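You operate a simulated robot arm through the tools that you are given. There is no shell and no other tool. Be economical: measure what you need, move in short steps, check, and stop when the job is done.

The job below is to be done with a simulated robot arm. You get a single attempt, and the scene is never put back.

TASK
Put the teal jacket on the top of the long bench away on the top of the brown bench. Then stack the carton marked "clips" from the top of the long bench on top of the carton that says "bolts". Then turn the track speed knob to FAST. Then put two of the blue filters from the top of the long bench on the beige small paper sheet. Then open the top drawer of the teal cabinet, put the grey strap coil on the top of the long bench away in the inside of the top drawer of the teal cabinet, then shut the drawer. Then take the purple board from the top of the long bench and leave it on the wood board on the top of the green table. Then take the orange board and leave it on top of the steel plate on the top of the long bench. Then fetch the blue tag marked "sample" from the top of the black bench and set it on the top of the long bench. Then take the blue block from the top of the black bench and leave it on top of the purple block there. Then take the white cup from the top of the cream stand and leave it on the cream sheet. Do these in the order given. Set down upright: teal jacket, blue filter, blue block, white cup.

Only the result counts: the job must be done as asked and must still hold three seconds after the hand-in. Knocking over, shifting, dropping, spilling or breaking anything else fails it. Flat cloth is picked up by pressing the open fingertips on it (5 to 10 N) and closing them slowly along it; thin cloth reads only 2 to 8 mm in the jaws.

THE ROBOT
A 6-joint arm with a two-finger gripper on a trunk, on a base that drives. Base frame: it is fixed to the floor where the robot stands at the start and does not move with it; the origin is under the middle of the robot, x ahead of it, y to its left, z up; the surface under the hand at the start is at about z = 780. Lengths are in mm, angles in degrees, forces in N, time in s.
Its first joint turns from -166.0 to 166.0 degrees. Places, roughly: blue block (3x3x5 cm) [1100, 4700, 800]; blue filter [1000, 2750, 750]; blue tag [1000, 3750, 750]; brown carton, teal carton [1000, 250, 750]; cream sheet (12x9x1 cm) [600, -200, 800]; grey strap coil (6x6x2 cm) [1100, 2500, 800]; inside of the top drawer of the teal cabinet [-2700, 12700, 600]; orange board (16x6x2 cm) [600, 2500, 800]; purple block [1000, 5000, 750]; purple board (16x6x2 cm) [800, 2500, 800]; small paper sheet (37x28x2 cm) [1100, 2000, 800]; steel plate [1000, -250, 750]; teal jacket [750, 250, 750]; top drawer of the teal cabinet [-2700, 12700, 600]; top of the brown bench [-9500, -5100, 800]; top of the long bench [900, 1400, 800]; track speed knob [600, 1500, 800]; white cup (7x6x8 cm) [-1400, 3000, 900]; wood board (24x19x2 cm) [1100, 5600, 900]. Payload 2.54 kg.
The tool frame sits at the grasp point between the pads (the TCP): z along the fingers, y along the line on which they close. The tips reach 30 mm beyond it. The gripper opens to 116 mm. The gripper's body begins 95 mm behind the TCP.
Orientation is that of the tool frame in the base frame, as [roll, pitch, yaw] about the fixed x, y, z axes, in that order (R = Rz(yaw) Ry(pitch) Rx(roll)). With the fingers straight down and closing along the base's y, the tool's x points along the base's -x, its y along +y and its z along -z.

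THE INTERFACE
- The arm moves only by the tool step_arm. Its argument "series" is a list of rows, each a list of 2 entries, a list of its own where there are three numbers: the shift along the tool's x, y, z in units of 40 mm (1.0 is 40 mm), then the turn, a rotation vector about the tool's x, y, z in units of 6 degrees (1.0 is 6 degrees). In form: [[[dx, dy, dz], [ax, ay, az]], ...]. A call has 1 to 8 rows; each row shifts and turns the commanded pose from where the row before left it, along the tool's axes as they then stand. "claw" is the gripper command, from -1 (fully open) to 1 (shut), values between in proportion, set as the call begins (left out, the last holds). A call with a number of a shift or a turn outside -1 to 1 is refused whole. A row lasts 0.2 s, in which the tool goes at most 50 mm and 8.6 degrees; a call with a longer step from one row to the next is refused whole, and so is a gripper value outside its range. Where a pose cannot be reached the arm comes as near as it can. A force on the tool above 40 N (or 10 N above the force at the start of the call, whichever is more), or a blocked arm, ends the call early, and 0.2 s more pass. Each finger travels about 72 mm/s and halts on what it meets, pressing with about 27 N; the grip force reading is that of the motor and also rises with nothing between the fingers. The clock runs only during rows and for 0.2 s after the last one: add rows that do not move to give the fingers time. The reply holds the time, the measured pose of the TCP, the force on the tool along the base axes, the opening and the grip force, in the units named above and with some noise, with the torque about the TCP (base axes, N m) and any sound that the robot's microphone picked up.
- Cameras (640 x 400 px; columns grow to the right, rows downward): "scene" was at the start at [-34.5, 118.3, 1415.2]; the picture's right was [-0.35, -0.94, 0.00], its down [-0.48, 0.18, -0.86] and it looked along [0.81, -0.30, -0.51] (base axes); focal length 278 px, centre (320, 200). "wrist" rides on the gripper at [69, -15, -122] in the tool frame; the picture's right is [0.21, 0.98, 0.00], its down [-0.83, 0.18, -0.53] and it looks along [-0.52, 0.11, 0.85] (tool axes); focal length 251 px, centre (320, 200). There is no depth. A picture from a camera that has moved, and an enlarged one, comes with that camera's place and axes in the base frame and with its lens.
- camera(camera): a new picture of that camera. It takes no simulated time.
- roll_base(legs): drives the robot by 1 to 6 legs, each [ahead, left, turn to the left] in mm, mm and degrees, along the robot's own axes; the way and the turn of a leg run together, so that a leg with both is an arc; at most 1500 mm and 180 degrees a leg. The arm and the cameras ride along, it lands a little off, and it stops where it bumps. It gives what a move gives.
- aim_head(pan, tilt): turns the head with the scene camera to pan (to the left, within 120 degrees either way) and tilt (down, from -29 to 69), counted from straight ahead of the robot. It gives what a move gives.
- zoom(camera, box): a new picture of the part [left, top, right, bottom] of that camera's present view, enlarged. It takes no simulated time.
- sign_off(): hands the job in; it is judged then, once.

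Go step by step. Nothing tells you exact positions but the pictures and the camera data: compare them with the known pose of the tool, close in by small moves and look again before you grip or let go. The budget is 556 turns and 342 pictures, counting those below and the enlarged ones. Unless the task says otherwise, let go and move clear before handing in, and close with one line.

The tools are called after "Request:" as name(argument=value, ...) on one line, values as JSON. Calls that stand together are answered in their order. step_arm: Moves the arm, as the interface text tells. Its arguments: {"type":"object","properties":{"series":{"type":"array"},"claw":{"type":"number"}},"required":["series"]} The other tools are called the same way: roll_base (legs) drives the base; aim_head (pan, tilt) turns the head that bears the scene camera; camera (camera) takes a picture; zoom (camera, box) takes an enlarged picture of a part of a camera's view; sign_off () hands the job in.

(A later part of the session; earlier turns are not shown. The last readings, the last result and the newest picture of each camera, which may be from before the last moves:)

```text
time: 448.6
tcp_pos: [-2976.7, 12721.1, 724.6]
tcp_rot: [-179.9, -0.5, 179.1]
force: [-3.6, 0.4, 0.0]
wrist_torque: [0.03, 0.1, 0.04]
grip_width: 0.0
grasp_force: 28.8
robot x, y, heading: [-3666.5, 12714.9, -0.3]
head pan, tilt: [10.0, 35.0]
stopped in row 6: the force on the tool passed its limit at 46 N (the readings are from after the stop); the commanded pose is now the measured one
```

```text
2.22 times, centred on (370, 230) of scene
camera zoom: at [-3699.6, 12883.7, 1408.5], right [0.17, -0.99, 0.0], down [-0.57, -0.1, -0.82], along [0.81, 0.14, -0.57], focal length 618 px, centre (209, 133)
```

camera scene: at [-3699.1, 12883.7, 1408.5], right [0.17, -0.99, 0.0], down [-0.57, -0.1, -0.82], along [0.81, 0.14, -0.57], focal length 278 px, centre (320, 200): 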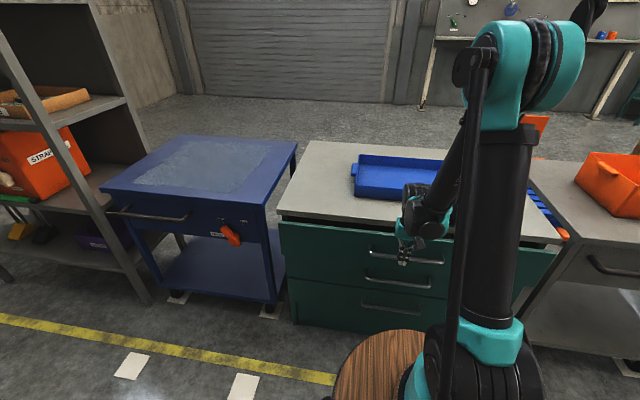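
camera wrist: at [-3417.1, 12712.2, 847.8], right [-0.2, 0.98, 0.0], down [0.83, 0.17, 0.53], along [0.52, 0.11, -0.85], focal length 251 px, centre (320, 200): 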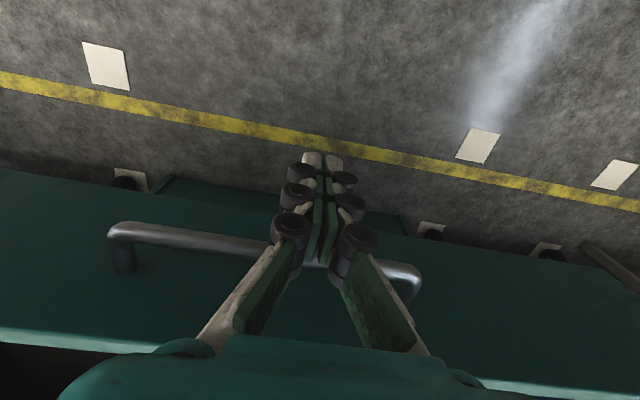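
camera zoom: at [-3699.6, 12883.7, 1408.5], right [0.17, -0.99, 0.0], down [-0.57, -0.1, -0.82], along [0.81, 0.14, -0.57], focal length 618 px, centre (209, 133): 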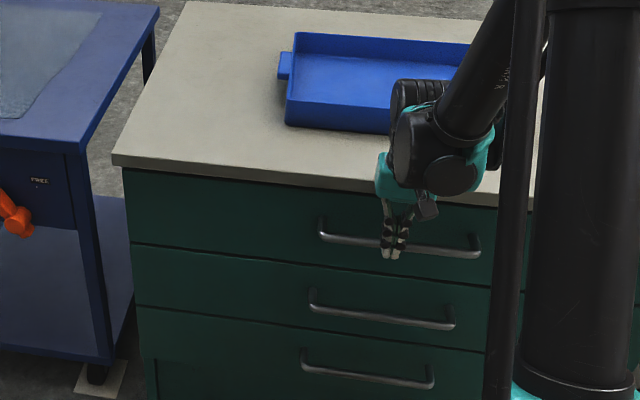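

The drawer hit its stop. Backing away and checking that it stays shut.

Request:
step_arm(series=[[[0.5, 0, 0], [0, 0, 0]], [[0.8, 0, 0], [0, 0, 0]], [[0.8, 0, 0], [0, 0, 0]], [[0.5, 0, -0.8], [0, 0, 0]], [[0, 0, -1], [0, 0, 0]], [[0, 0, -1], [0, 0, 0]], [[0, 0, -1], [0, 0, 0]], [[0, 0, -1], [0, 0, 0]]])

Request:
roll_base(legs=[[-250, 0, 0]])

Request:
step_arm(series=[[[0, 0, -1], [0, 0, 0]], [[0, 0, -1], [0, 0, 0]], [[0, 0, -1], [0, 0, 0]], [[0, 0, -1], [0, 0, 0]], [[0, 0, -1], [0, 0, 0]]], claw=-1)

Request:
zoom(camera="scene", box=[260, 100, 520, 320])

```text
time: 450.4
tcp_pos: [-3077.9, 12721.7, 920.5]
tcp_rot: [-179.8, -0.6, 179.0]
force: [0.9, 0.4, 0.0]
wrist_torque: [-0.03, 0.05, 0.0]
grip_width: 0.0
grasp_force: 28.1
robot x, y, heading: [-3668.3, 12718.6, -0.2]
head pan, tilt: [10.0, 35.0]
```

```text
time: 452.2
tcp_pos: [-3329.9, 12723.8, 919.9]
tcp_rot: [-179.8, -0.6, 179.3]
force: [0.2, 0.3, -0.1]
wrist_torque: [0.0, 0.02, 0.02]
grip_width: 0.0
grasp_force: 28.4
robot x, y, heading: [-3918.4, 12718.2, -0.1]
head pan, tilt: [10.0, 35.0]
```

```text
time: 453.4
tcp_pos: [-3328.7, 12722.4, 1118.1]
tcp_rot: [-179.8, -0.6, 179.2]
force: [-0.8, 0.2, -0.4]
wrist_torque: [-0.02, 0.01, 0.01]
grip_width: 115.9
grasp_force: 0.1
robot x, y, heading: [-3917.0, 12722.2, -0.2]
head pan, tilt: [10.0, 35.0]
```

```text
1.82 times, centred on (390, 210) of scene
camera zoom: at [-3950.2, 12884.2, 1408.5], right [0.17, -0.98, 0.0], down [-0.56, -0.1, -0.82], along [0.81, 0.14, -0.57], focal length 506 px, centre (193, 182)
```

zoom: 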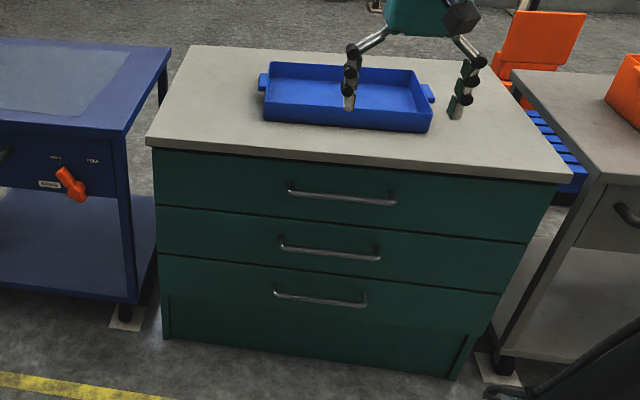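

Drawer shut. Driving back the same way to the long bench for the purple board.

Request:
roll_base(legs=[[0, 0, 90.2], [1500, 0, 0], [1500, 0, 0], [0, 0, -90], [1400, 0, 0], [1400, 0, 0]])

```text
time: 488.6
tcp_pos: [-474.2, 15802.2, 1118.5]
tcp_rot: [-179.8, -0.4, -178.8]
force: [0.3, 0.2, 0.8]
wrist_torque: [-0.02, -0.02, -0.01]
grip_width: 116.3
grasp_force: 0.1
robot x, y, heading: [-1060.4, 15775.6, 1.9]
head pan, tilt: [10.0, 35.0]
```

Request:
roll_base(legs=[[860, 0, 0], [0, 0, -91.9], [1500, 0, 0], [1500, 0, 0], [1500, 0, 0], [1500, 0, 0]])

Request:
aim_head(pan=0, tilt=15)

Request:
camera(camera="scene")

```text
time: 525.4
tcp_pos: [-93.6, 9160.9, 1118.3]
tcp_rot: [-179.8, -0.5, 89.3]
force: [-0.1, 0.6, -0.9]
wrist_torque: [0.02, 0.0, 0.0]
grip_width: 116.0
grasp_force: 0.1
robot x, y, heading: [-99.5, 9751.2, -90.2]
head pan, tilt: [10.0, 35.0]
```

```text
time: 526.2
tcp_pos: [-93.8, 9160.5, 1117.7]
tcp_rot: [-179.8, -0.5, 89.4]
force: [-0.1, 0.7, 0.2]
wrist_torque: [-0.02, -0.05, 0.0]
grip_width: 116.0
grasp_force: 0.1
robot x, y, heading: [-96.2, 9749.5, -90.1]
head pan, tilt: [0.0, 15.0]
```

```text
217 pictures are left
camera scene: at [52.5, 9776.5, 1440.4], right [-1.0, 0.0, 0.0], down [0.0, 0.26, -0.97], along [0.0, -0.97, -0.26], focal length 278 px, centre (320, 200)
```

scene: 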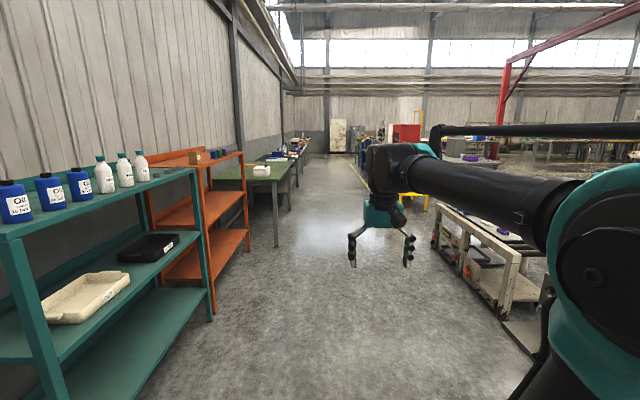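

Request:
roll_base(legs=[[0, -120, 0], [1500, 0, 0], [1500, 0, 0], [1500, 0, 0], [1500, 0, 0], [1250, 0, 0]])

Request:
roll_base(legs=[[0, 0, 90]])

```text
time: 561.5
tcp_pos: [-294.0, 1917.5, 1119.0]
tcp_rot: [-179.9, -0.5, 86.9]
force: [-0.3, 0.4, -0.1]
wrist_torque: [0.02, 0.02, 0.03]
grip_width: 116.1
grasp_force: 0.1
robot x, y, heading: [-277.6, 2507.6, -92.6]
head pan, tilt: [0.0, 15.0]
```

```text
time: 565.7
tcp_pos: [314.9, 2484.7, 1119.1]
tcp_rot: [-179.8, -0.5, 176.7]
force: [0.8, 0.0, -0.5]
wrist_torque: [-0.01, 0.02, -0.04]
grip_width: 116.2
grasp_force: 0.1
robot x, y, heading: [-275.1, 2506.5, -2.4]
head pan, tilt: [0.0, 15.0]
```

Request:
roll_base(legs=[[0, 0, 2.4], [370, 0, 0]])

Request:
aim_head(pan=10, tilt=40)

Request:
camera(camera="wrist")

Request:
camera(camera="scene")

```text
time: 568.4
tcp_pos: [687.5, 2508.6, 1118.1]
tcp_rot: [-179.8, -0.4, 179.1]
force: [-0.3, -0.1, 0.7]
wrist_torque: [-0.03, 0.01, -0.03]
grip_width: 116.3
grasp_force: 0.0
robot x, y, heading: [95.7, 2507.0, 0.0]
head pan, tilt: [0.0, 15.0]
```

```text
time: 569.3
tcp_pos: [686.2, 2507.2, 1118.4]
tcp_rot: [-179.8, -0.5, 179.2]
force: [-0.1, 1.0, 0.2]
wrist_torque: [0.01, -0.02, -0.02]
grip_width: 116.2
grasp_force: 0.0
robot x, y, heading: [98.7, 2502.5, -0.3]
head pan, tilt: [10.0, 40.0]
```

```text
216 pictures are left
camera wrist: at [619.4, 2493.9, 1241.1], right [-0.2, 0.98, 0.0], down [0.83, 0.17, 0.53], along [0.52, 0.1, -0.85], focal length 251 px, centre (320, 200)
```

wrist: 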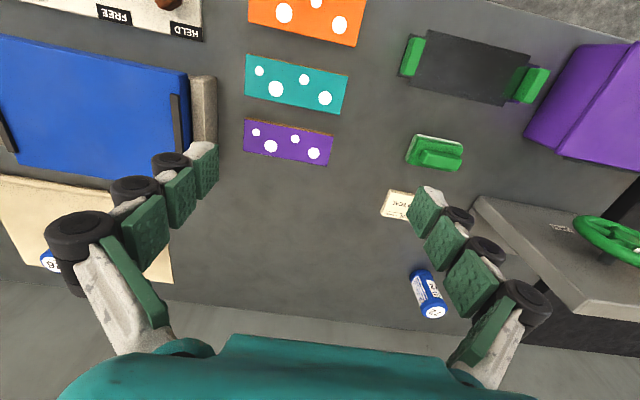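

```text
215 pictures are left
camera scene: at [62.4, 2669.6, 1401.0], right [0.17, -0.99, 0.0], down [-0.63, -0.11, -0.77], along [0.76, 0.13, -0.64], focal length 278 px, centre (320, 200)
```

scene: 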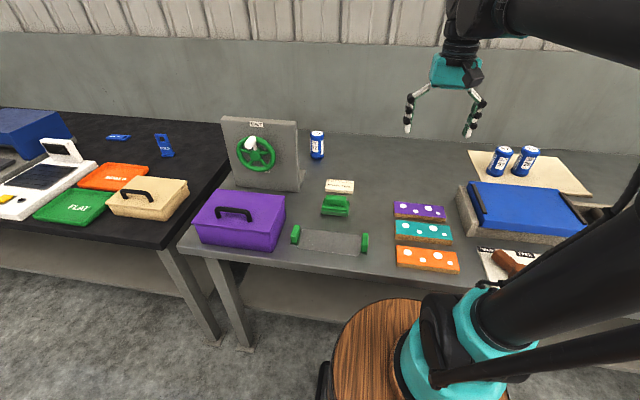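

Request:
zoom(camera="wrist", box=[225, 0, 385, 180])

```text
2.22 times, centred on (305, 90) of wrist
camera zoom: at [619.4, 2493.9, 1241.1], right [-0.2, 0.98, 0.0], down [0.83, 0.17, 0.53], along [0.52, 0.1, -0.85], focal length 559 px, centre (353, 444)
```

zoom: 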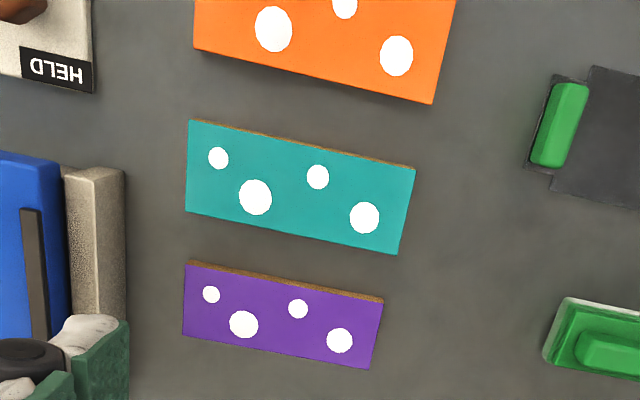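

Purple board centre ≈ (783, 2466), long axis along y. I'll turn to close along x with ~90 mm opening and go above it.

Request:
step_arm(series=[[[-0.6, -0.26, 0.5], [0, 0, 0]], [[-0.6, -0.26, 0.5], [0, 0, 0]], [[-0.6, -0.26, 0.5], [0, 0, 0]], [[-0.6, -0.26, 0.5], [0, 0, -1]], [[0, 0, 0.6], [0, 0, -1]], [[0, 0, 0.6], [0, 0, -1]], [[0, 0, 0.6], [0, 0, -1]], [[0, 0, 0.4], [0, 0, -1]]], claw=-0.55)

Request:
step_arm(series=[[[0, 0, 0], [0, 0, -1]], [[0, 0, 0], [0, 0, -1]], [[0, 0, 0], [0, 0, -1]], [[0, 0, 0], [0, 0, -1]], [[0, 0, 0], [0, 0, -1]], [[0, 0, 0], [0, 0, -1]], [[0, 0, 0], [0, 0, -1]], [[0, 0, 0], [0, 0, -1]]])

Request:
step_arm(series=[[[0, 0, 0], [0, 0, -1]], [[0, 0, 0], [0, 0, -1]], [[0, 0, 0], [0, 0, 0]]])

Request:
camera(camera="wrist")

```text
time: 571.1
tcp_pos: [780.9, 2465.0, 949.7]
tcp_rot: [179.9, -0.4, -150.9]
force: [-1.1, 0.3, -0.5]
wrist_torque: [0.01, 0.0, 0.01]
grip_width: 90.4
grasp_force: 0.0
robot x, y, heading: [98.5, 2504.3, -0.2]
head pan, tilt: [10.0, 40.0]
```

```text
time: 572.9
tcp_pos: [781.2, 2463.9, 949.0]
tcp_rot: [179.4, -0.3, -102.8]
force: [0.1, 0.6, -0.3]
wrist_torque: [0.01, 0.0, 0.0]
grip_width: 90.1
grasp_force: 0.0
robot x, y, heading: [97.8, 2503.9, -0.4]
head pan, tilt: [10.0, 40.0]
```

```text
time: 573.7
tcp_pos: [780.1, 2463.5, 949.2]
tcp_rot: [179.5, -0.2, -90.7]
force: [0.8, 0.1, 0.9]
wrist_torque: [0.01, 0.0, -0.04]
grip_width: 89.8
grasp_force: 0.2
robot x, y, heading: [98.2, 2503.6, -0.0]
head pan, tilt: [10.0, 40.0]
```

```text
213 pictures are left
camera wrist: at [796.4, 2395.3, 1071.9], right [-0.98, -0.2, 0.01], down [-0.17, 0.83, 0.53], along [-0.11, 0.52, -0.85], focal length 251 px, centre (320, 200)
```

wrist: 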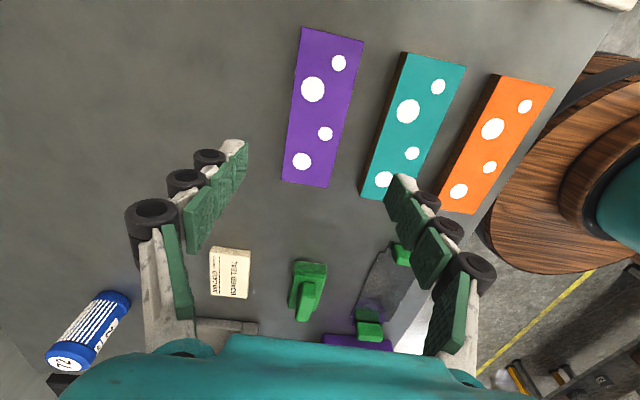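

Aligned over the purple board. Descending and gripping.

Request:
step_arm(series=[[[0, -0.07, 0.8], [0, 0, -0.2]], [[0, 0, 0.8], [0, 0, 0]], [[0, 0, 0.8], [0, 0, 0]], [[0, 0, 0.6], [0, 0, 0]], [[0, 0, 0.3], [0, 0, 0]], [[0, 0, 0], [0, 0, 0]]])

Request:
camera(camera="wrist")

```text
time: 575.1
tcp_pos: [781.3, 2464.8, 817.1]
tcp_rot: [179.4, -0.3, -89.7]
force: [-0.1, -0.7, 0.6]
wrist_torque: [-0.03, 0.0, 0.03]
grip_width: 90.0
grasp_force: 0.0
robot x, y, heading: [100.7, 2505.1, -0.0]
head pan, tilt: [10.0, 40.0]
```

```text
212 pictures are left
camera wrist: at [798.7, 2396.1, 939.7], right [-0.98, -0.22, 0.01], down [-0.18, 0.83, 0.53], along [-0.13, 0.52, -0.85], focal length 251 px, centre (320, 200)
```

wrist: 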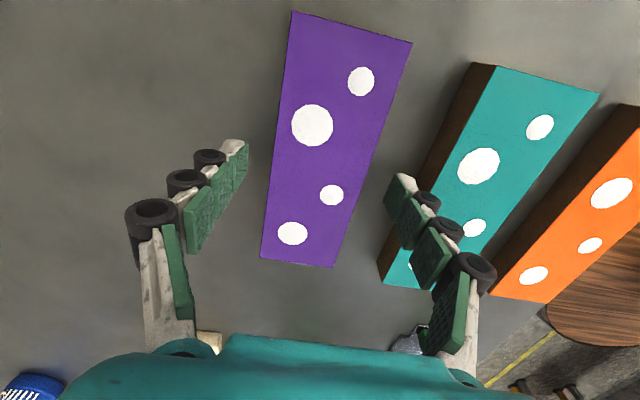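

Request:
step_arm(series=[[[0, 0, 0], [0, 0, 0]], [[0, 0, 0], [0, 0, 0]], [[0, 0, 0], [0, 0, 0]], [[0, 0, 0], [0, 0, 0]]], claw=1)

Request:
step_arm(series=[[[0, 0, -0.4], [0, 0, 0]], [[0, 0, -0.8], [0, 0, 0]], [[0, 0, -1], [0, 0, 0]], [[0, 0, -1], [0, 0, 0]], [[0, 0, -1], [0, 0, 0]], [[0, 0, -1], [0, 0, 0]], [[0, 0, -1], [0, 0, 0]], [[0, 0, -1], [0, 0, 0]]])

Request:
camera(camera="wrist")

```text
time: 576.1
tcp_pos: [780.8, 2465.0, 818.3]
tcp_rot: [179.4, -0.2, -89.8]
force: [-0.2, 0.3, 1.9]
wrist_torque: [-0.02, 0.04, -0.07]
grip_width: 59.3
grasp_force: 27.1
robot x, y, heading: [97.1, 2505.7, -0.4]
head pan, tilt: [10.0, 40.0]
```

```text
time: 577.9
tcp_pos: [783.3, 2463.4, 1106.4]
tcp_rot: [179.5, -0.3, -89.7]
force: [-0.3, 1.1, -1.0]
wrist_torque: [0.01, 0.01, -0.02]
grip_width: 59.1
grasp_force: 26.9
robot x, y, heading: [96.2, 2503.9, -0.1]
head pan, tilt: [10.0, 40.0]
```

```text
211 pictures are left
camera wrist: at [800.4, 2395.6, 1228.6], right [-0.98, -0.22, 0.01], down [-0.18, 0.83, 0.53], along [-0.13, 0.52, -0.85], focal length 251 px, centre (320, 200)
```

wrist: 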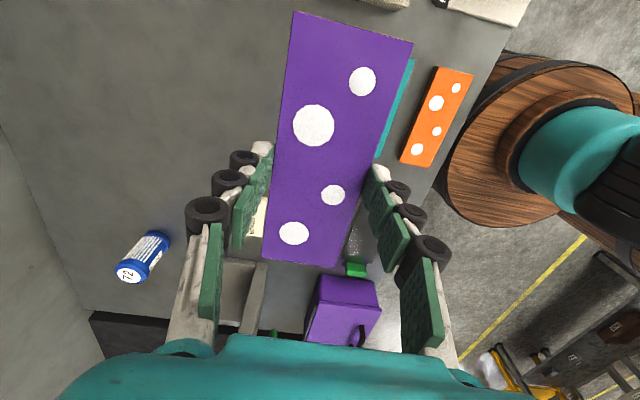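

Held. Tucking in and driving left to the green table.

Request:
step_arm(series=[[[0, 0.9, 0], [0, 0, 0]], [[0, 0.9, 0], [0, 0, 0]], [[0, 0.9, 0], [0, 0, 0]], [[0, 0.9, 0], [0, 0, 0]], [[0, 0.9, 0], [0, 0, 0]]])

Request:
roll_base(legs=[[-200, 0, 0], [0, 1480, 0], [0, 1400, 0]])

Request:
camera(camera="scene")

```text
time: 579.1
tcp_pos: [604.9, 2465.4, 1106.0]
tcp_rot: [179.4, -0.3, -89.7]
force: [0.6, -0.4, -0.9]
wrist_torque: [0.0, 0.02, 0.02]
grip_width: 59.1
grasp_force: 26.7
robot x, y, heading: [94.0, 2502.8, -0.3]
head pan, tilt: [10.0, 40.0]
```

```text
time: 594.1
tcp_pos: [448.1, 5332.7, 1105.3]
tcp_rot: [179.5, -0.2, -90.1]
force: [0.8, -0.4, -1.3]
wrist_torque: [0.0, 0.0, -0.04]
grip_width: 59.1
grasp_force: 26.8
robot x, y, heading: [-60.8, 5376.2, -0.5]
head pan, tilt: [10.0, 40.0]
```

```text
210 pictures are left
camera scene: at [-93.3, 5538.5, 1400.9], right [0.16, -0.99, 0.0], down [-0.63, -0.1, -0.77], along [0.76, 0.12, -0.64], focal length 278 px, centre (320, 200)
```

scene: 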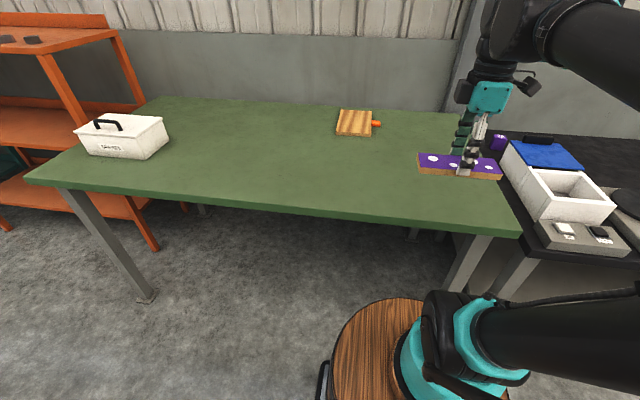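

Request:
zoom(camera="scene", box=[300, 80, 420, 160])

```text
5.00 times, centred on (360, 120) of scene
camera zoom: at [-93.3, 5538.5, 1400.9], right [0.16, -0.99, 0.0], down [-0.63, -0.1, -0.77], along [0.76, 0.12, -0.64], focal length 1392 px, centre (120, 600)
```

zoom: 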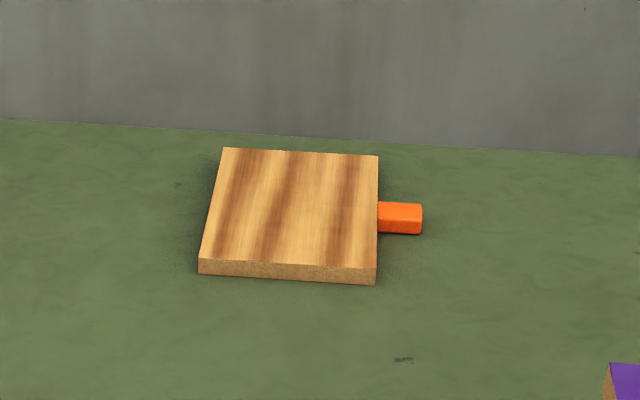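

The wood board surface spans about x 953–1186, y 5496–5640 (top z ≈ 888). The purple board fits with its length along x, so I'll turn it 90° and approach.

Request:
step_arm(series=[[[0, 0, 0], [0, 0, 1]], [[0, 0, 0], [0, 0, 1]], [[0, 0, 0], [0, 0, 1]], [[0, 0, 0], [0, 0, 1]], [[0, 0, 0], [0, 0, 1]], [[0, 0, 0], [0, 0, 1]], [[0, 0, 0], [0, 0, 1]], [[0, 0, 0], [0, 0, 1]]])

Request:
step_arm(series=[[[0, 0, 0], [0, 0, 1]], [[0, 0, 0], [0, 0, 1]], [[0, 0, 0], [0, 0, 1]], [[0, 0, 0], [0, 0, 1]], [[0, 0, 0], [0, 0, 1]], [[0, 0, 0], [0, 0, 1]], [[0, 0, 0], [0, 0, 1]]])

Request:
roll_base(legs=[[0, 235, 0.5], [170, 0, 0]])

Request:
camera(camera="wrist")

Request:
camera(camera="scene")

```text
time: 596.0
tcp_pos: [445.7, 5330.0, 1105.6]
tcp_rot: [179.9, -0.5, -138.3]
force: [0.2, -0.4, -1.8]
wrist_torque: [-0.02, 0.01, -0.02]
grip_width: 59.1
grasp_force: 26.7
robot x, y, heading: [-59.0, 5376.3, -0.9]
head pan, tilt: [10.0, 40.0]
```

```text
time: 597.5
tcp_pos: [447.7, 5330.4, 1105.6]
tcp_rot: [-179.9, -0.6, 179.7]
force: [-0.1, -1.4, -1.2]
wrist_torque: [0.0, 0.03, -0.01]
grip_width: 59.3
grasp_force: 26.6
robot x, y, heading: [-57.8, 5373.2, -0.5]
head pan, tilt: [10.0, 40.0]
```

```text
time: 600.3
tcp_pos: [617.8, 5565.9, 1105.2]
tcp_rot: [-179.8, -0.5, -179.5]
force: [-0.8, 0.7, -1.5]
wrist_torque: [-0.02, -0.03, -0.02]
grip_width: 59.3
grasp_force: 27.3
robot x, y, heading: [110.5, 5604.9, 0.1]
head pan, tilt: [10.0, 40.0]
```

```text
208 pictures are left
camera wrist: at [551.9, 5550.9, 1228.5], right [-0.22, 0.97, 0.0], down [0.83, 0.19, 0.53], along [0.51, 0.12, -0.85], focal length 251 px, centre (320, 200)
```

wrist: 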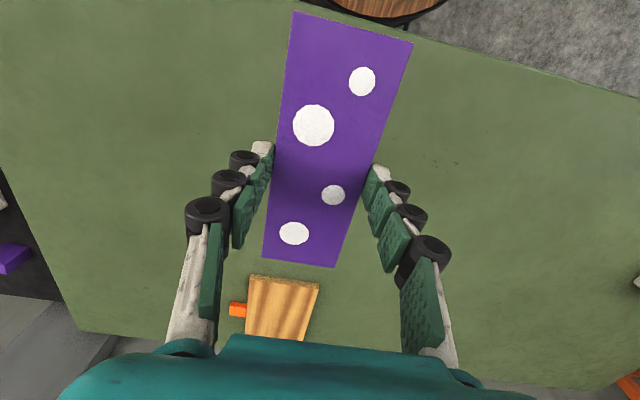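

```text
207 pictures are left
camera scene: at [74.8, 5767.9, 1400.9], right [0.17, -0.98, 0.0], down [-0.63, -0.11, -0.77], along [0.75, 0.13, -0.64], focal length 278 px, centre (320, 200)
```

scene: 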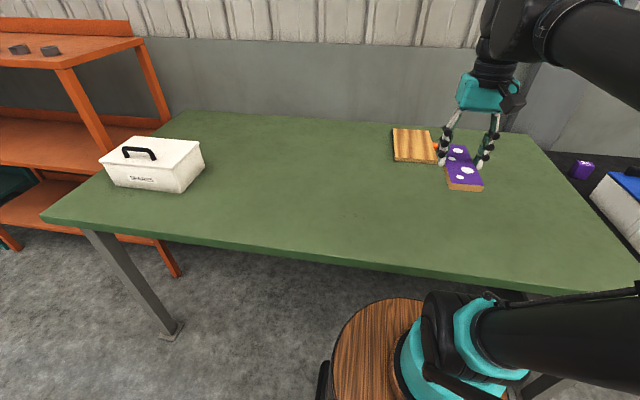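

Request:
step_arm(series=[[[-0.95, 0.03, 0], [0, 0, 0]], [[-0.95, 0.03, 0], [0, 0, 0]], [[-0.95, 0.03, 0.2], [0, 0, 0]], [[-0.95, 0.03, 0.2], [0, 0, 0]], [[-0.95, 0, 0.2], [0, 0, 0]], [[-0.95, 0, 0.2], [0, 0, 0]], [[-0.95, 0, 0.2], [0, 0, 0]], [[-0.95, 0, 0.2], [0, 0, 0]]])

Request:
camera(camera="wrist")

```text
time: 602.1
tcp_pos: [923.1, 5575.0, 1055.6]
tcp_rot: [-179.7, -0.4, -179.4]
force: [-0.9, 0.3, -1.8]
wrist_torque: [-0.03, -0.1, -0.03]
grip_width: 59.2
grasp_force: 27.1
robot x, y, heading: [111.6, 5606.0, -0.1]
head pan, tilt: [10.0, 40.0]
```

```text
206 pictures are left
camera wrist: at [856.5, 5558.0, 1177.5], right [-0.22, 0.97, 0.0], down [0.83, 0.19, 0.53], along [0.51, 0.12, -0.85], focal length 251 px, centre (320, 200)
```

wrist: 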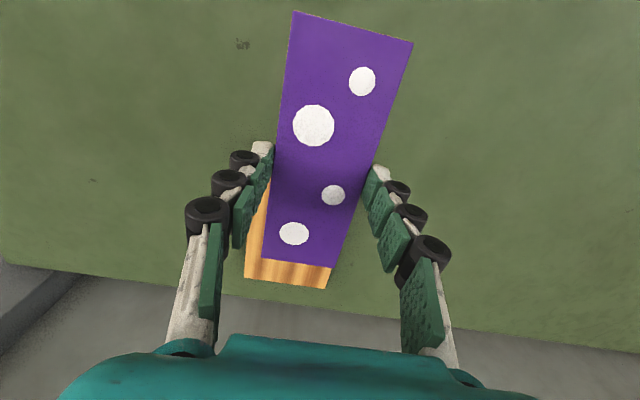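

Request:
step_arm(series=[[[-0.9, 0.05, 0.4], [0, 0, 0]], [[-0.9, 0, 0.4], [0, 0, 0]], [[-0.9, 0, 0.4], [0, 0, 0]], [[-0.85, 0, 0.4], [0, 0, 0]], [[0, 0, 0], [0, 0, 0]]])

Request:
camera(camera="wrist")

Request:
zoom(camera="scene", box=[340, 80, 540, 220])

```text
time: 603.3
tcp_pos: [1064.8, 5576.6, 989.1]
tcp_rot: [-179.8, -0.5, -179.5]
force: [0.2, 0.4, -1.1]
wrist_torque: [-0.02, -0.03, 0.02]
grip_width: 59.0
grasp_force: 26.9
robot x, y, heading: [110.6, 5601.5, 0.3]
head pan, tilt: [10.0, 40.0]
```

```text
205 pictures are left
camera wrist: at [997.4, 5561.1, 1111.4], right [-0.22, 0.97, 0.0], down [0.83, 0.19, 0.53], along [0.51, 0.12, -0.85], focal length 251 px, centre (320, 200)
```

wrist: 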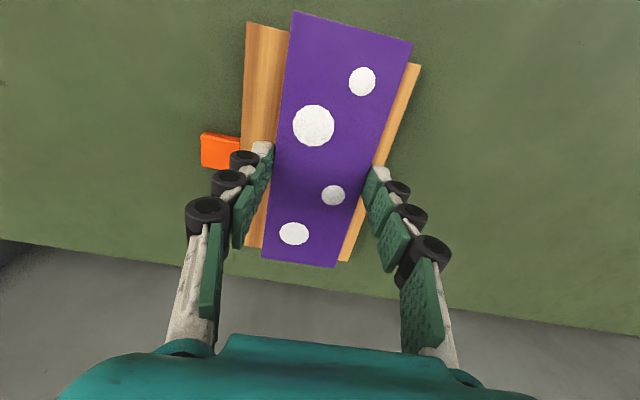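

```text
2.86 times, centred on (440, 150) of scene
camera zoom: at [74.8, 5767.9, 1400.9], right [0.17, -0.98, 0.0], down [-0.63, -0.11, -0.77], along [0.75, 0.13, -0.64], focal length 795 px, centre (-23, 343)
```

zoom: 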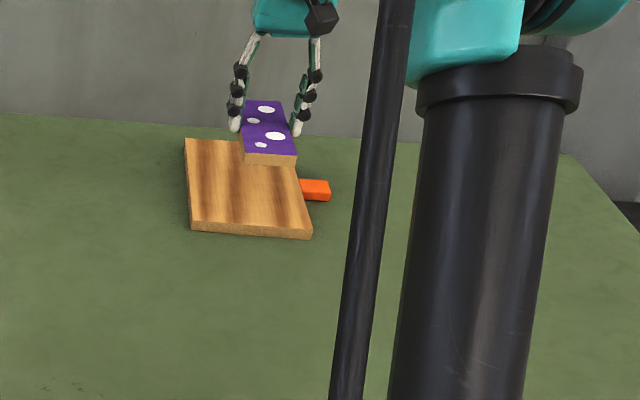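

The wood board is lower and further than estimated: top z ≈ 853, x 993–1240, y 5499–5653. I'll creep the base forward 40 mm so the purple board sits well inside.

Request:
roll_base(legs=[[42, 0, 0]])

Request:
camera(camera="wrist")

```text
time: 604.2
tcp_pos: [1106.5, 5576.2, 988.6]
tcp_rot: [-179.8, -0.5, -179.5]
force: [0.3, -0.9, -1.0]
wrist_torque: [-0.04, 0.02, 0.01]
grip_width: 59.3
grasp_force: 27.5
robot x, y, heading: [154.2, 5603.7, 0.0]
head pan, tilt: [10.0, 40.0]
```

```text
203 pictures are left
camera wrist: at [1040.4, 5561.0, 1111.5], right [-0.22, 0.97, 0.0], down [0.83, 0.19, 0.53], along [0.51, 0.12, -0.85], focal length 251 px, centre (320, 200)
```

wrist: 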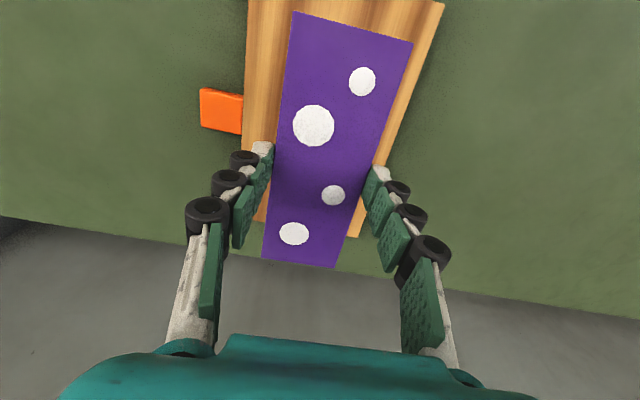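

Request:
step_arm(series=[[[0, 0, 0.7], [0, 0, 0]], [[0, 0, 0.7], [0, 0, 0]], [[0, 0, 0.5], [0, 0, 0]], [[0, 0, 0.2], [0, 0, 0]], [[0, 0, 0], [0, 0, 0]]])

Request:
step_arm(series=[[[0, 0, 0.06], [0, 0, 0]], [[0, 0, 0.06], [0, 0, 0]], [[0, 0, 0.06], [0, 0, 0]], [[0, 0, 0.06], [0, 0, 0]], [[0, 0, 0.06], [0, 0, 0]], [[0, 0, 0.06], [0, 0, 0]], [[0, 0, 0.06], [0, 0, 0]]])

```text
time: 605.4
tcp_pos: [1106.6, 5576.7, 902.7]
tcp_rot: [-179.9, -0.4, -179.5]
force: [1.9, -0.2, 6.9]
wrist_torque: [0.22, -0.67, -0.1]
grip_width: 59.5
grasp_force: 26.9
robot x, y, heading: [153.5, 5605.4, 0.1]
head pan, tilt: [10.0, 40.0]
```

```text
time: 606.7
tcp_pos: [1107.1, 5575.8, 895.3]
tcp_rot: [-179.8, -0.4, -179.5]
force: [-4.3, -0.4, 14.4]
wrist_torque: [0.38, -0.26, 0.08]
grip_width: 59.1
grasp_force: 27.4
robot x, y, heading: [156.0, 5604.4, 0.0]
head pan, tilt: [10.0, 40.0]
stopped in row 6: the force on the tool passed its limit at 46 N (the readings are from after the stop); the commanded pose is now the measured one
```

Request:
camera(camera="wrist")

Request:
zoom(camera="scene", box=[340, 80, 540, 220])

```text
202 pictures are left
camera wrist: at [1039.1, 5560.7, 1017.2], right [-0.22, 0.97, 0.0], down [0.83, 0.19, 0.53], along [0.51, 0.12, -0.85], focal length 251 px, centre (320, 200)
```

wrist: 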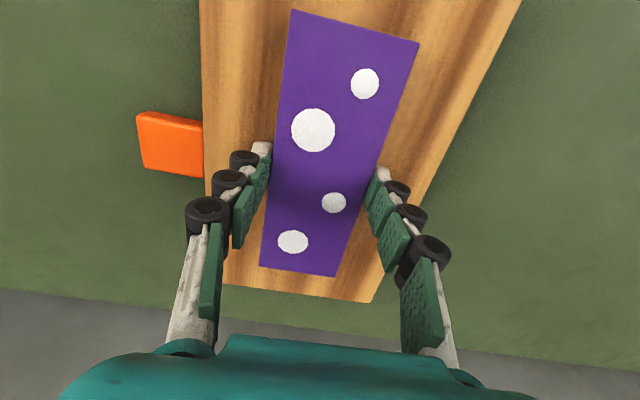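

```text
2.86 times, centred on (440, 150) of scene
camera zoom: at [117.1, 5768.0, 1400.9], right [0.17, -0.98, 0.0], down [-0.63, -0.11, -0.77], along [0.75, 0.13, -0.64], focal length 795 px, centre (-23, 343)
```

zoom: 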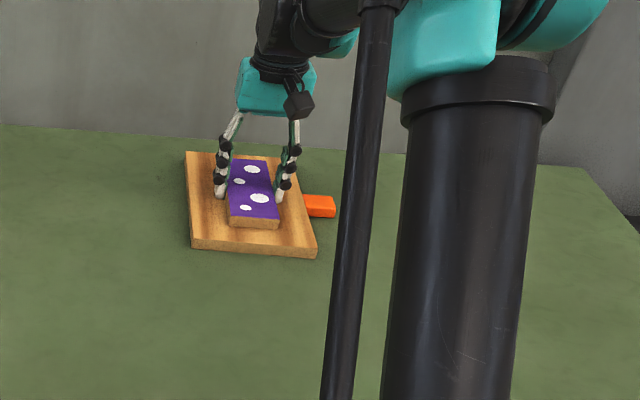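

The purple board is resting well within the wood board. Releasing and lifting.

Request:
step_arm(series=[[[0, 0, -0.04], [0, 0, 0]], [[0, 0, 0], [0, 0, 0]], [[0, 0, 0], [0, 0, 0]], [[0, 0, 0], [0, 0, 0]]], claw=-0.4)

Request:
step_arm(series=[[[0, 0, -0.5], [0, 0, 0]], [[0, 0, -0.9], [0, 0, 0]], [[0, 0, -1], [0, 0, 0]], [[0.5, 0, -0.8], [0, 0, 0]], [[0.8, 0, -0.7], [0, 0, 0]], [[0.8, 0, -0.7], [0, 0, 0]], [[1, 0, -0.5], [0, 0, 0]], [[1, 0, 0], [0, 0, 0]]])

Request:
step_arm(series=[[[1, 0, 0], [0, 0, 0]], [[1, 0, 0], [0, 0, 0]], [[1, 0, 0], [0, 0, 0]], [[1, 0, 0], [0, 0, 0]], [[1, 0, 0], [0, 0, 0]], [[1, 0, 0], [0, 0, 0]], [[1, 0, 0], [0, 0, 0]]])

Request:
zoom(camera="scene", box=[340, 80, 540, 220])

```text
time: 607.7
tcp_pos: [1106.6, 5574.2, 894.8]
tcp_rot: [-180.0, -0.4, -179.6]
force: [-0.4, 0.0, 0.4]
wrist_torque: [-0.01, 0.0, 0.02]
grip_width: 81.0
grasp_force: 0.0
robot x, y, heading: [156.6, 5601.9, -0.1]
head pan, tilt: [10.0, 40.0]
```

```text
time: 609.5
tcp_pos: [942.4, 5576.3, 1100.0]
tcp_rot: [-179.9, -0.3, -179.4]
force: [0.7, 0.7, 0.4]
wrist_torque: [0.01, 0.05, 0.0]
grip_width: 81.1
grasp_force: 0.0
robot x, y, heading: [153.2, 5604.9, -0.1]
head pan, tilt: [10.0, 40.0]
```

```text
time: 611.1
tcp_pos: [666.8, 5572.3, 1101.8]
tcp_rot: [-179.8, -0.3, -179.5]
force: [0.0, 0.0, 0.1]
wrist_torque: [0.0, 0.05, -0.02]
grip_width: 81.3
grasp_force: 0.0
robot x, y, heading: [152.9, 5597.9, -0.1]
head pan, tilt: [10.0, 40.0]
```

```text
2.86 times, centred on (440, 150) of scene
camera zoom: at [118.2, 5768.0, 1400.9], right [0.17, -0.98, 0.0], down [-0.63, -0.11, -0.77], along [0.75, 0.13, -0.64], focal length 795 px, centre (-23, 343)
```

zoom: 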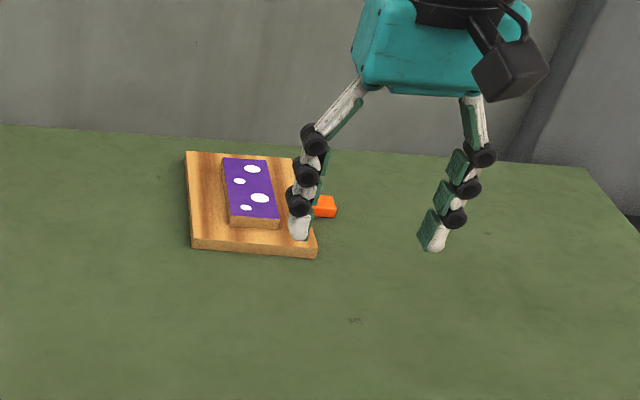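

The purple board is on the wood board. Next the orange board: driving back to the long bench and turning the gripper on the way.

Request:
roll_base(legs=[[-250, 0, 0], [0, -1480, 0], [0, -1480, 0]])

Request:
step_arm(series=[[[0, 0, 0], [0, 0, -1]], [[0, 0, 0], [0, 0, -1]], [[0, 0, 0], [0, 0, -1]], [[0, 0, 0], [0, 0, -1]], [[0, 0, 0], [0, 0, -1]], [[0, 0, 0], [0, 0, -1]], [[0, 0, 0], [0, 0, -1]], [[0, 0, 0], [0, 0, -1]]])

Request:
step_arm(series=[[[0, 0, 0], [0, 0, -1]], [[0, 0, 0], [0, 0, -1]], [[0, 0, 0], [0, 0, -1]], [[0, 0, 0], [0, 0, -1]], [[0, 0, 0], [0, 0, -1]], [[0, 0, 0], [0, 0, -1]], [[0, 0, 0], [0, 0, -1]]])

Request:
camera(camera="wrist")

Request:
camera(camera="scene")

```text
time: 626.8
tcp_pos: [434.6, 2615.3, 1100.6]
tcp_rot: [-180.0, -0.4, -178.8]
force: [-0.1, 0.1, -0.3]
wrist_torque: [-0.02, 0.0, 0.01]
grip_width: 81.3
grasp_force: 0.1
robot x, y, heading: [-79.3, 2637.6, 0.5]
head pan, tilt: [10.0, 40.0]
```

```text
time: 628.6
tcp_pos: [435.1, 2614.7, 1102.4]
tcp_rot: [179.8, -0.3, -130.6]
force: [-0.2, -0.1, -0.1]
wrist_torque: [0.03, 0.01, 0.02]
grip_width: 81.2
grasp_force: 0.1
robot x, y, heading: [-79.0, 2639.2, 0.4]
head pan, tilt: [10.0, 40.0]
```

```text
time: 630.2
tcp_pos: [436.0, 2614.7, 1102.2]
tcp_rot: [179.5, -0.2, -88.8]
force: [0.3, 0.1, -0.6]
wrist_torque: [-0.01, 0.0, 0.0]
grip_width: 80.9
grasp_force: 0.0
robot x, y, heading: [-78.3, 2636.9, 0.8]
head pan, tilt: [10.0, 40.0]
```

```text
199 pictures are left
camera wrist: at [453.8, 2546.6, 1224.2], right [-0.97, -0.24, 0.01], down [-0.2, 0.82, 0.53], along [-0.13, 0.52, -0.85], focal length 251 px, centre (320, 200)
```

wrist: 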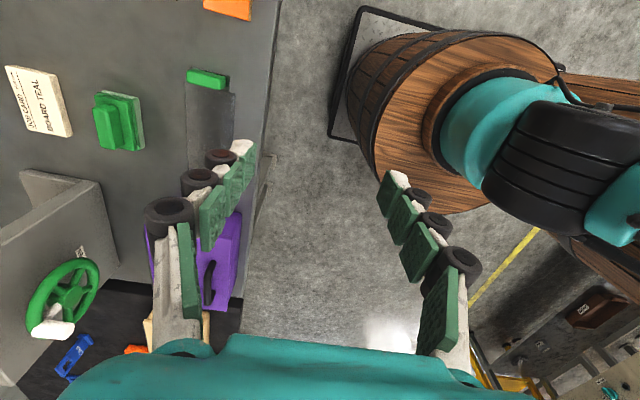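

```text
198 pictures are left
camera scene: at [-115.8, 2804.0, 1400.9], right [0.18, -0.98, 0.0], down [-0.63, -0.12, -0.77], along [0.75, 0.14, -0.64], focal length 278 px, centre (320, 200)
```

scene: 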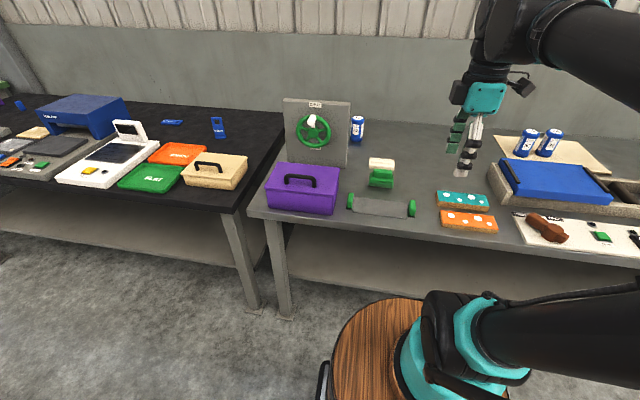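

Request:
roll_base(legs=[[148, -150, -0.5]])

Request:
camera(camera="wrist")

```text
time: 631.8
tcp_pos: [588.5, 2461.3, 1101.5]
tcp_rot: [179.6, -0.2, -89.3]
force: [0.5, -0.5, -0.7]
wrist_torque: [0.0, 0.0, -0.02]
grip_width: 81.2
grasp_force: 0.1
robot x, y, heading: [72.7, 2493.4, 0.2]
head pan, tilt: [10.0, 40.0]
```

```text
197 pictures are left
camera wrist: at [606.1, 2393.4, 1224.2], right [-0.97, -0.23, 0.01], down [-0.19, 0.83, 0.53], along [-0.13, 0.52, -0.85], focal length 251 px, centre (320, 200)
```

wrist: 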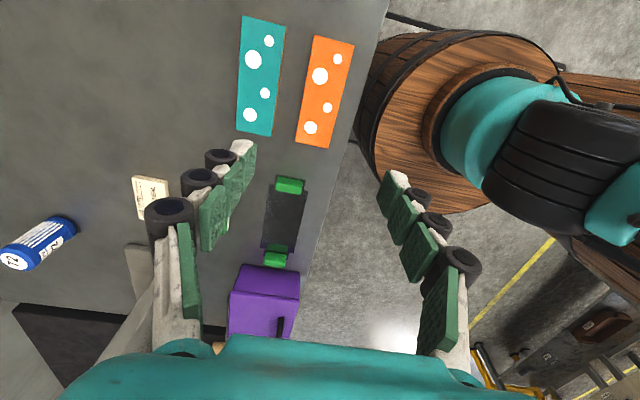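

Request:
step_arm(series=[[[-0.12, 0.2, 0.7], [0, 0, -0.45]], [[0, 0, 1], [0, 0, 0]], [[0, 0, 1], [0, 0, 0]], [[0, 0, 1], [0, 0, 0]], [[0, 0, 1], [0, 0, 0]], [[0, 0, 0.9], [0, 0, 0]], [[0, 0, 0], [0, 0, 0]]], claw=-0.55)

Request:
camera(camera="wrist")

```text
time: 633.4
tcp_pos: [578.3, 2465.2, 877.8]
tcp_rot: [179.6, -0.1, -86.6]
force: [-0.1, -0.3, 0.0]
wrist_torque: [0.0, -0.05, -0.01]
grip_width: 89.9
grasp_force: 0.1
robot x, y, heading: [72.9, 2489.1, 0.1]
head pan, tilt: [10.0, 40.0]
```

```text
196 pictures are left
camera wrist: at [599.8, 2397.5, 1000.8], right [-0.96, -0.27, 0.01], down [-0.23, 0.82, 0.53], along [-0.15, 0.51, -0.85], focal length 251 px, centre (320, 200)
```

wrist: 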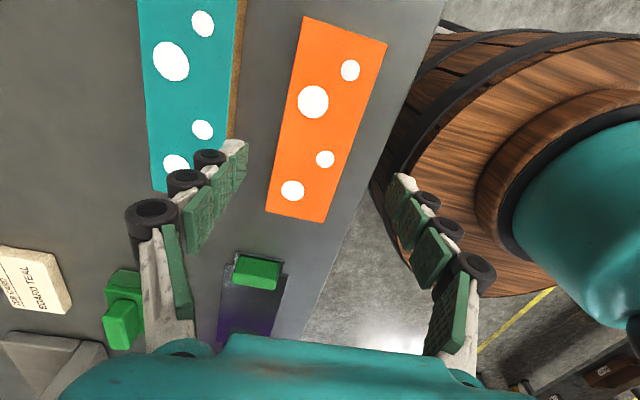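

Request:
step_arm(series=[[[0, -0.1, 0.5], [0, 0, 0.45]], [[0, 0, 0.6], [0, 0, 0]], [[0, 0, 0.42], [0, 0, 0]], [[0, 0, 0], [0, 0, 0]]])

Request:
camera(camera="wrist")

```text
time: 634.4
tcp_pos: [580.7, 2465.3, 817.1]
tcp_rot: [179.6, -0.2, -89.3]
force: [-0.5, 0.2, 0.4]
wrist_torque: [0.01, -0.02, 0.03]
grip_width: 90.0
grasp_force: 0.0
robot x, y, heading: [73.5, 2489.5, 0.3]
head pan, tilt: [10.0, 40.0]
```

```text
195 pictures are left
camera wrist: at [598.7, 2396.9, 938.9], right [-0.97, -0.23, 0.01], down [-0.19, 0.83, 0.53], along [-0.13, 0.52, -0.85], focal length 251 px, centre (320, 200)
```

wrist: 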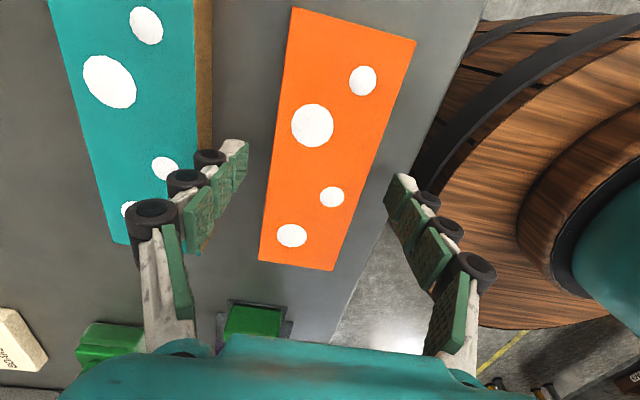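

Request:
step_arm(series=[[[0, 0, 0], [0, 0, 0]], [[0, 0, 0], [0, 0, 0]], [[0, 0, 0], [0, 0, 0]], [[0, 0, 0], [0, 0, 0]]], claw=1)

Request:
step_arm(series=[[[0, 0, -0.4], [0, 0, 0]], [[0, 0, -0.8], [0, 0, 0]], [[0, 0, -1], [0, 0, 0]], [[0, 0, -1], [0, 0, 0]], [[0, 0, -1], [0, 0, 0]], [[0, 0, -1], [0, 0, 0]], [[0, 0, -1], [0, 0, 0]], [[0, 0, -1], [0, 0, 0]]])

Request:
camera(camera="wrist")

```text
time: 635.4
tcp_pos: [581.1, 2465.1, 815.5]
tcp_rot: [179.6, -0.1, -89.3]
force: [1.3, 0.2, 6.9]
wrist_torque: [0.01, 0.05, -0.17]
grip_width: 59.3
grasp_force: 27.1
robot x, y, heading: [78.5, 2493.4, -0.1]
head pan, tilt: [10.0, 40.0]
```

```text
time: 637.2
tcp_pos: [583.0, 2465.9, 1104.1]
tcp_rot: [179.5, -0.2, -89.3]
force: [0.9, -0.3, -1.5]
wrist_torque: [0.0, 0.0, 0.01]
grip_width: 59.6
grasp_force: 26.8
robot x, y, heading: [75.6, 2493.1, 0.2]
head pan, tilt: [10.0, 40.0]
```

```text
194 pictures are left
camera wrist: at [600.7, 2397.8, 1227.1], right [-0.97, -0.23, 0.01], down [-0.19, 0.83, 0.53], along [-0.13, 0.52, -0.85], focal length 251 px, centre (320, 200)
```

wrist: 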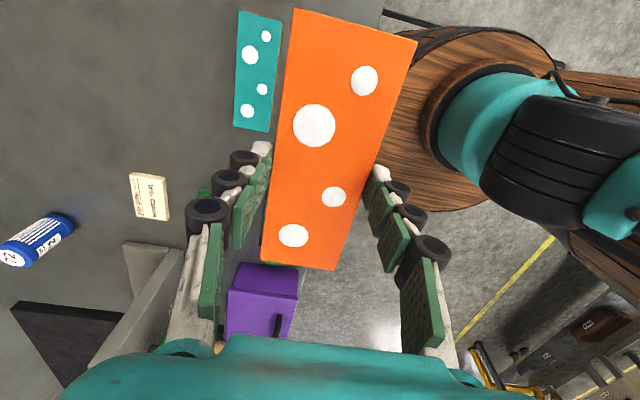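

Orange board held. Driving right to the steel plate area.

Request:
roll_base(legs=[[-60, 0, 0], [0, -1350, 0], [0, -1300, 0]])

Request:
aim_head(pan=-5, tilt=38)

Request:
camera(camera="scene")

```text
time: 650.7
tcp_pos: [569.7, -161.1, 1103.5]
tcp_rot: [179.6, -0.2, -87.6]
force: [-0.6, -0.1, -2.5]
wrist_torque: [0.0, 0.0, -0.02]
grip_width: 59.2
grasp_force: 27.0
robot x, y, heading: [62.9, -150.3, 2.0]
head pan, tilt: [10.0, 40.0]
```

```text
time: 651.4
tcp_pos: [570.1, -161.3, 1104.0]
tcp_rot: [179.6, -0.3, -87.7]
force: [-0.5, -0.7, -1.5]
wrist_torque: [-0.03, -0.01, 0.0]
grip_width: 59.3
grasp_force: 26.5
robot x, y, heading: [59.6, -151.3, 2.0]
head pan, tilt: [-5.0, 38.0]
```

```text
193 pictures are left
camera scene: at [23.6, -10.3, 1403.9], right [-0.05, -1.0, 0.0], down [-0.61, 0.03, -0.79], along [0.79, -0.04, -0.62], focal length 278 px, centre (320, 200)
```

scene: 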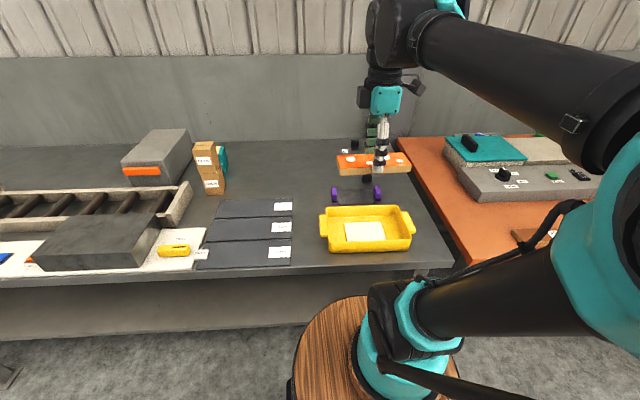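

Request:
zoom(camera="scene", box=[300, 120, 440, 220])

Request:
camera(camera="wrist")

```text
4.00 times, centred on (370, 170) of scene
camera zoom: at [23.6, -10.3, 1403.9], right [-0.05, -1.0, 0.0], down [-0.61, 0.03, -0.79], along [0.79, -0.04, -0.62], focal length 1113 px, centre (120, 320)
```

zoom: 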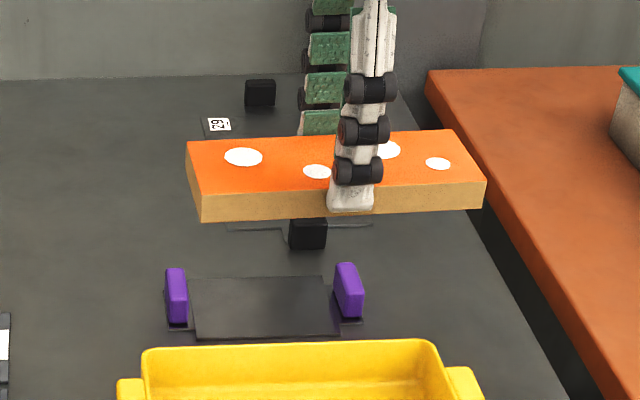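

```text
191 pictures are left
camera wrist: at [590.1, -229.0, 1226.5], right [-0.97, -0.26, 0.01], down [-0.21, 0.82, 0.53], along [-0.14, 0.51, -0.85], focal length 251 px, centre (320, 200)
```

wrist: 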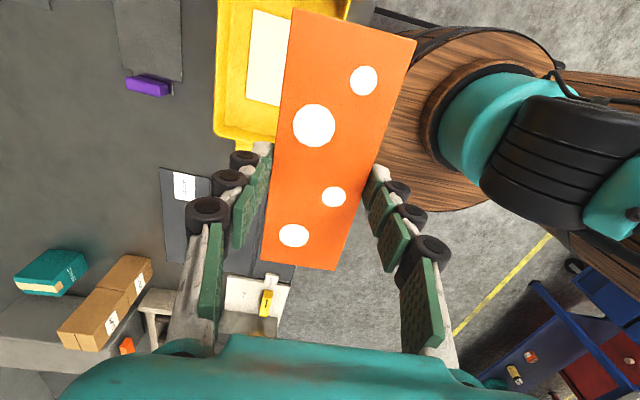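

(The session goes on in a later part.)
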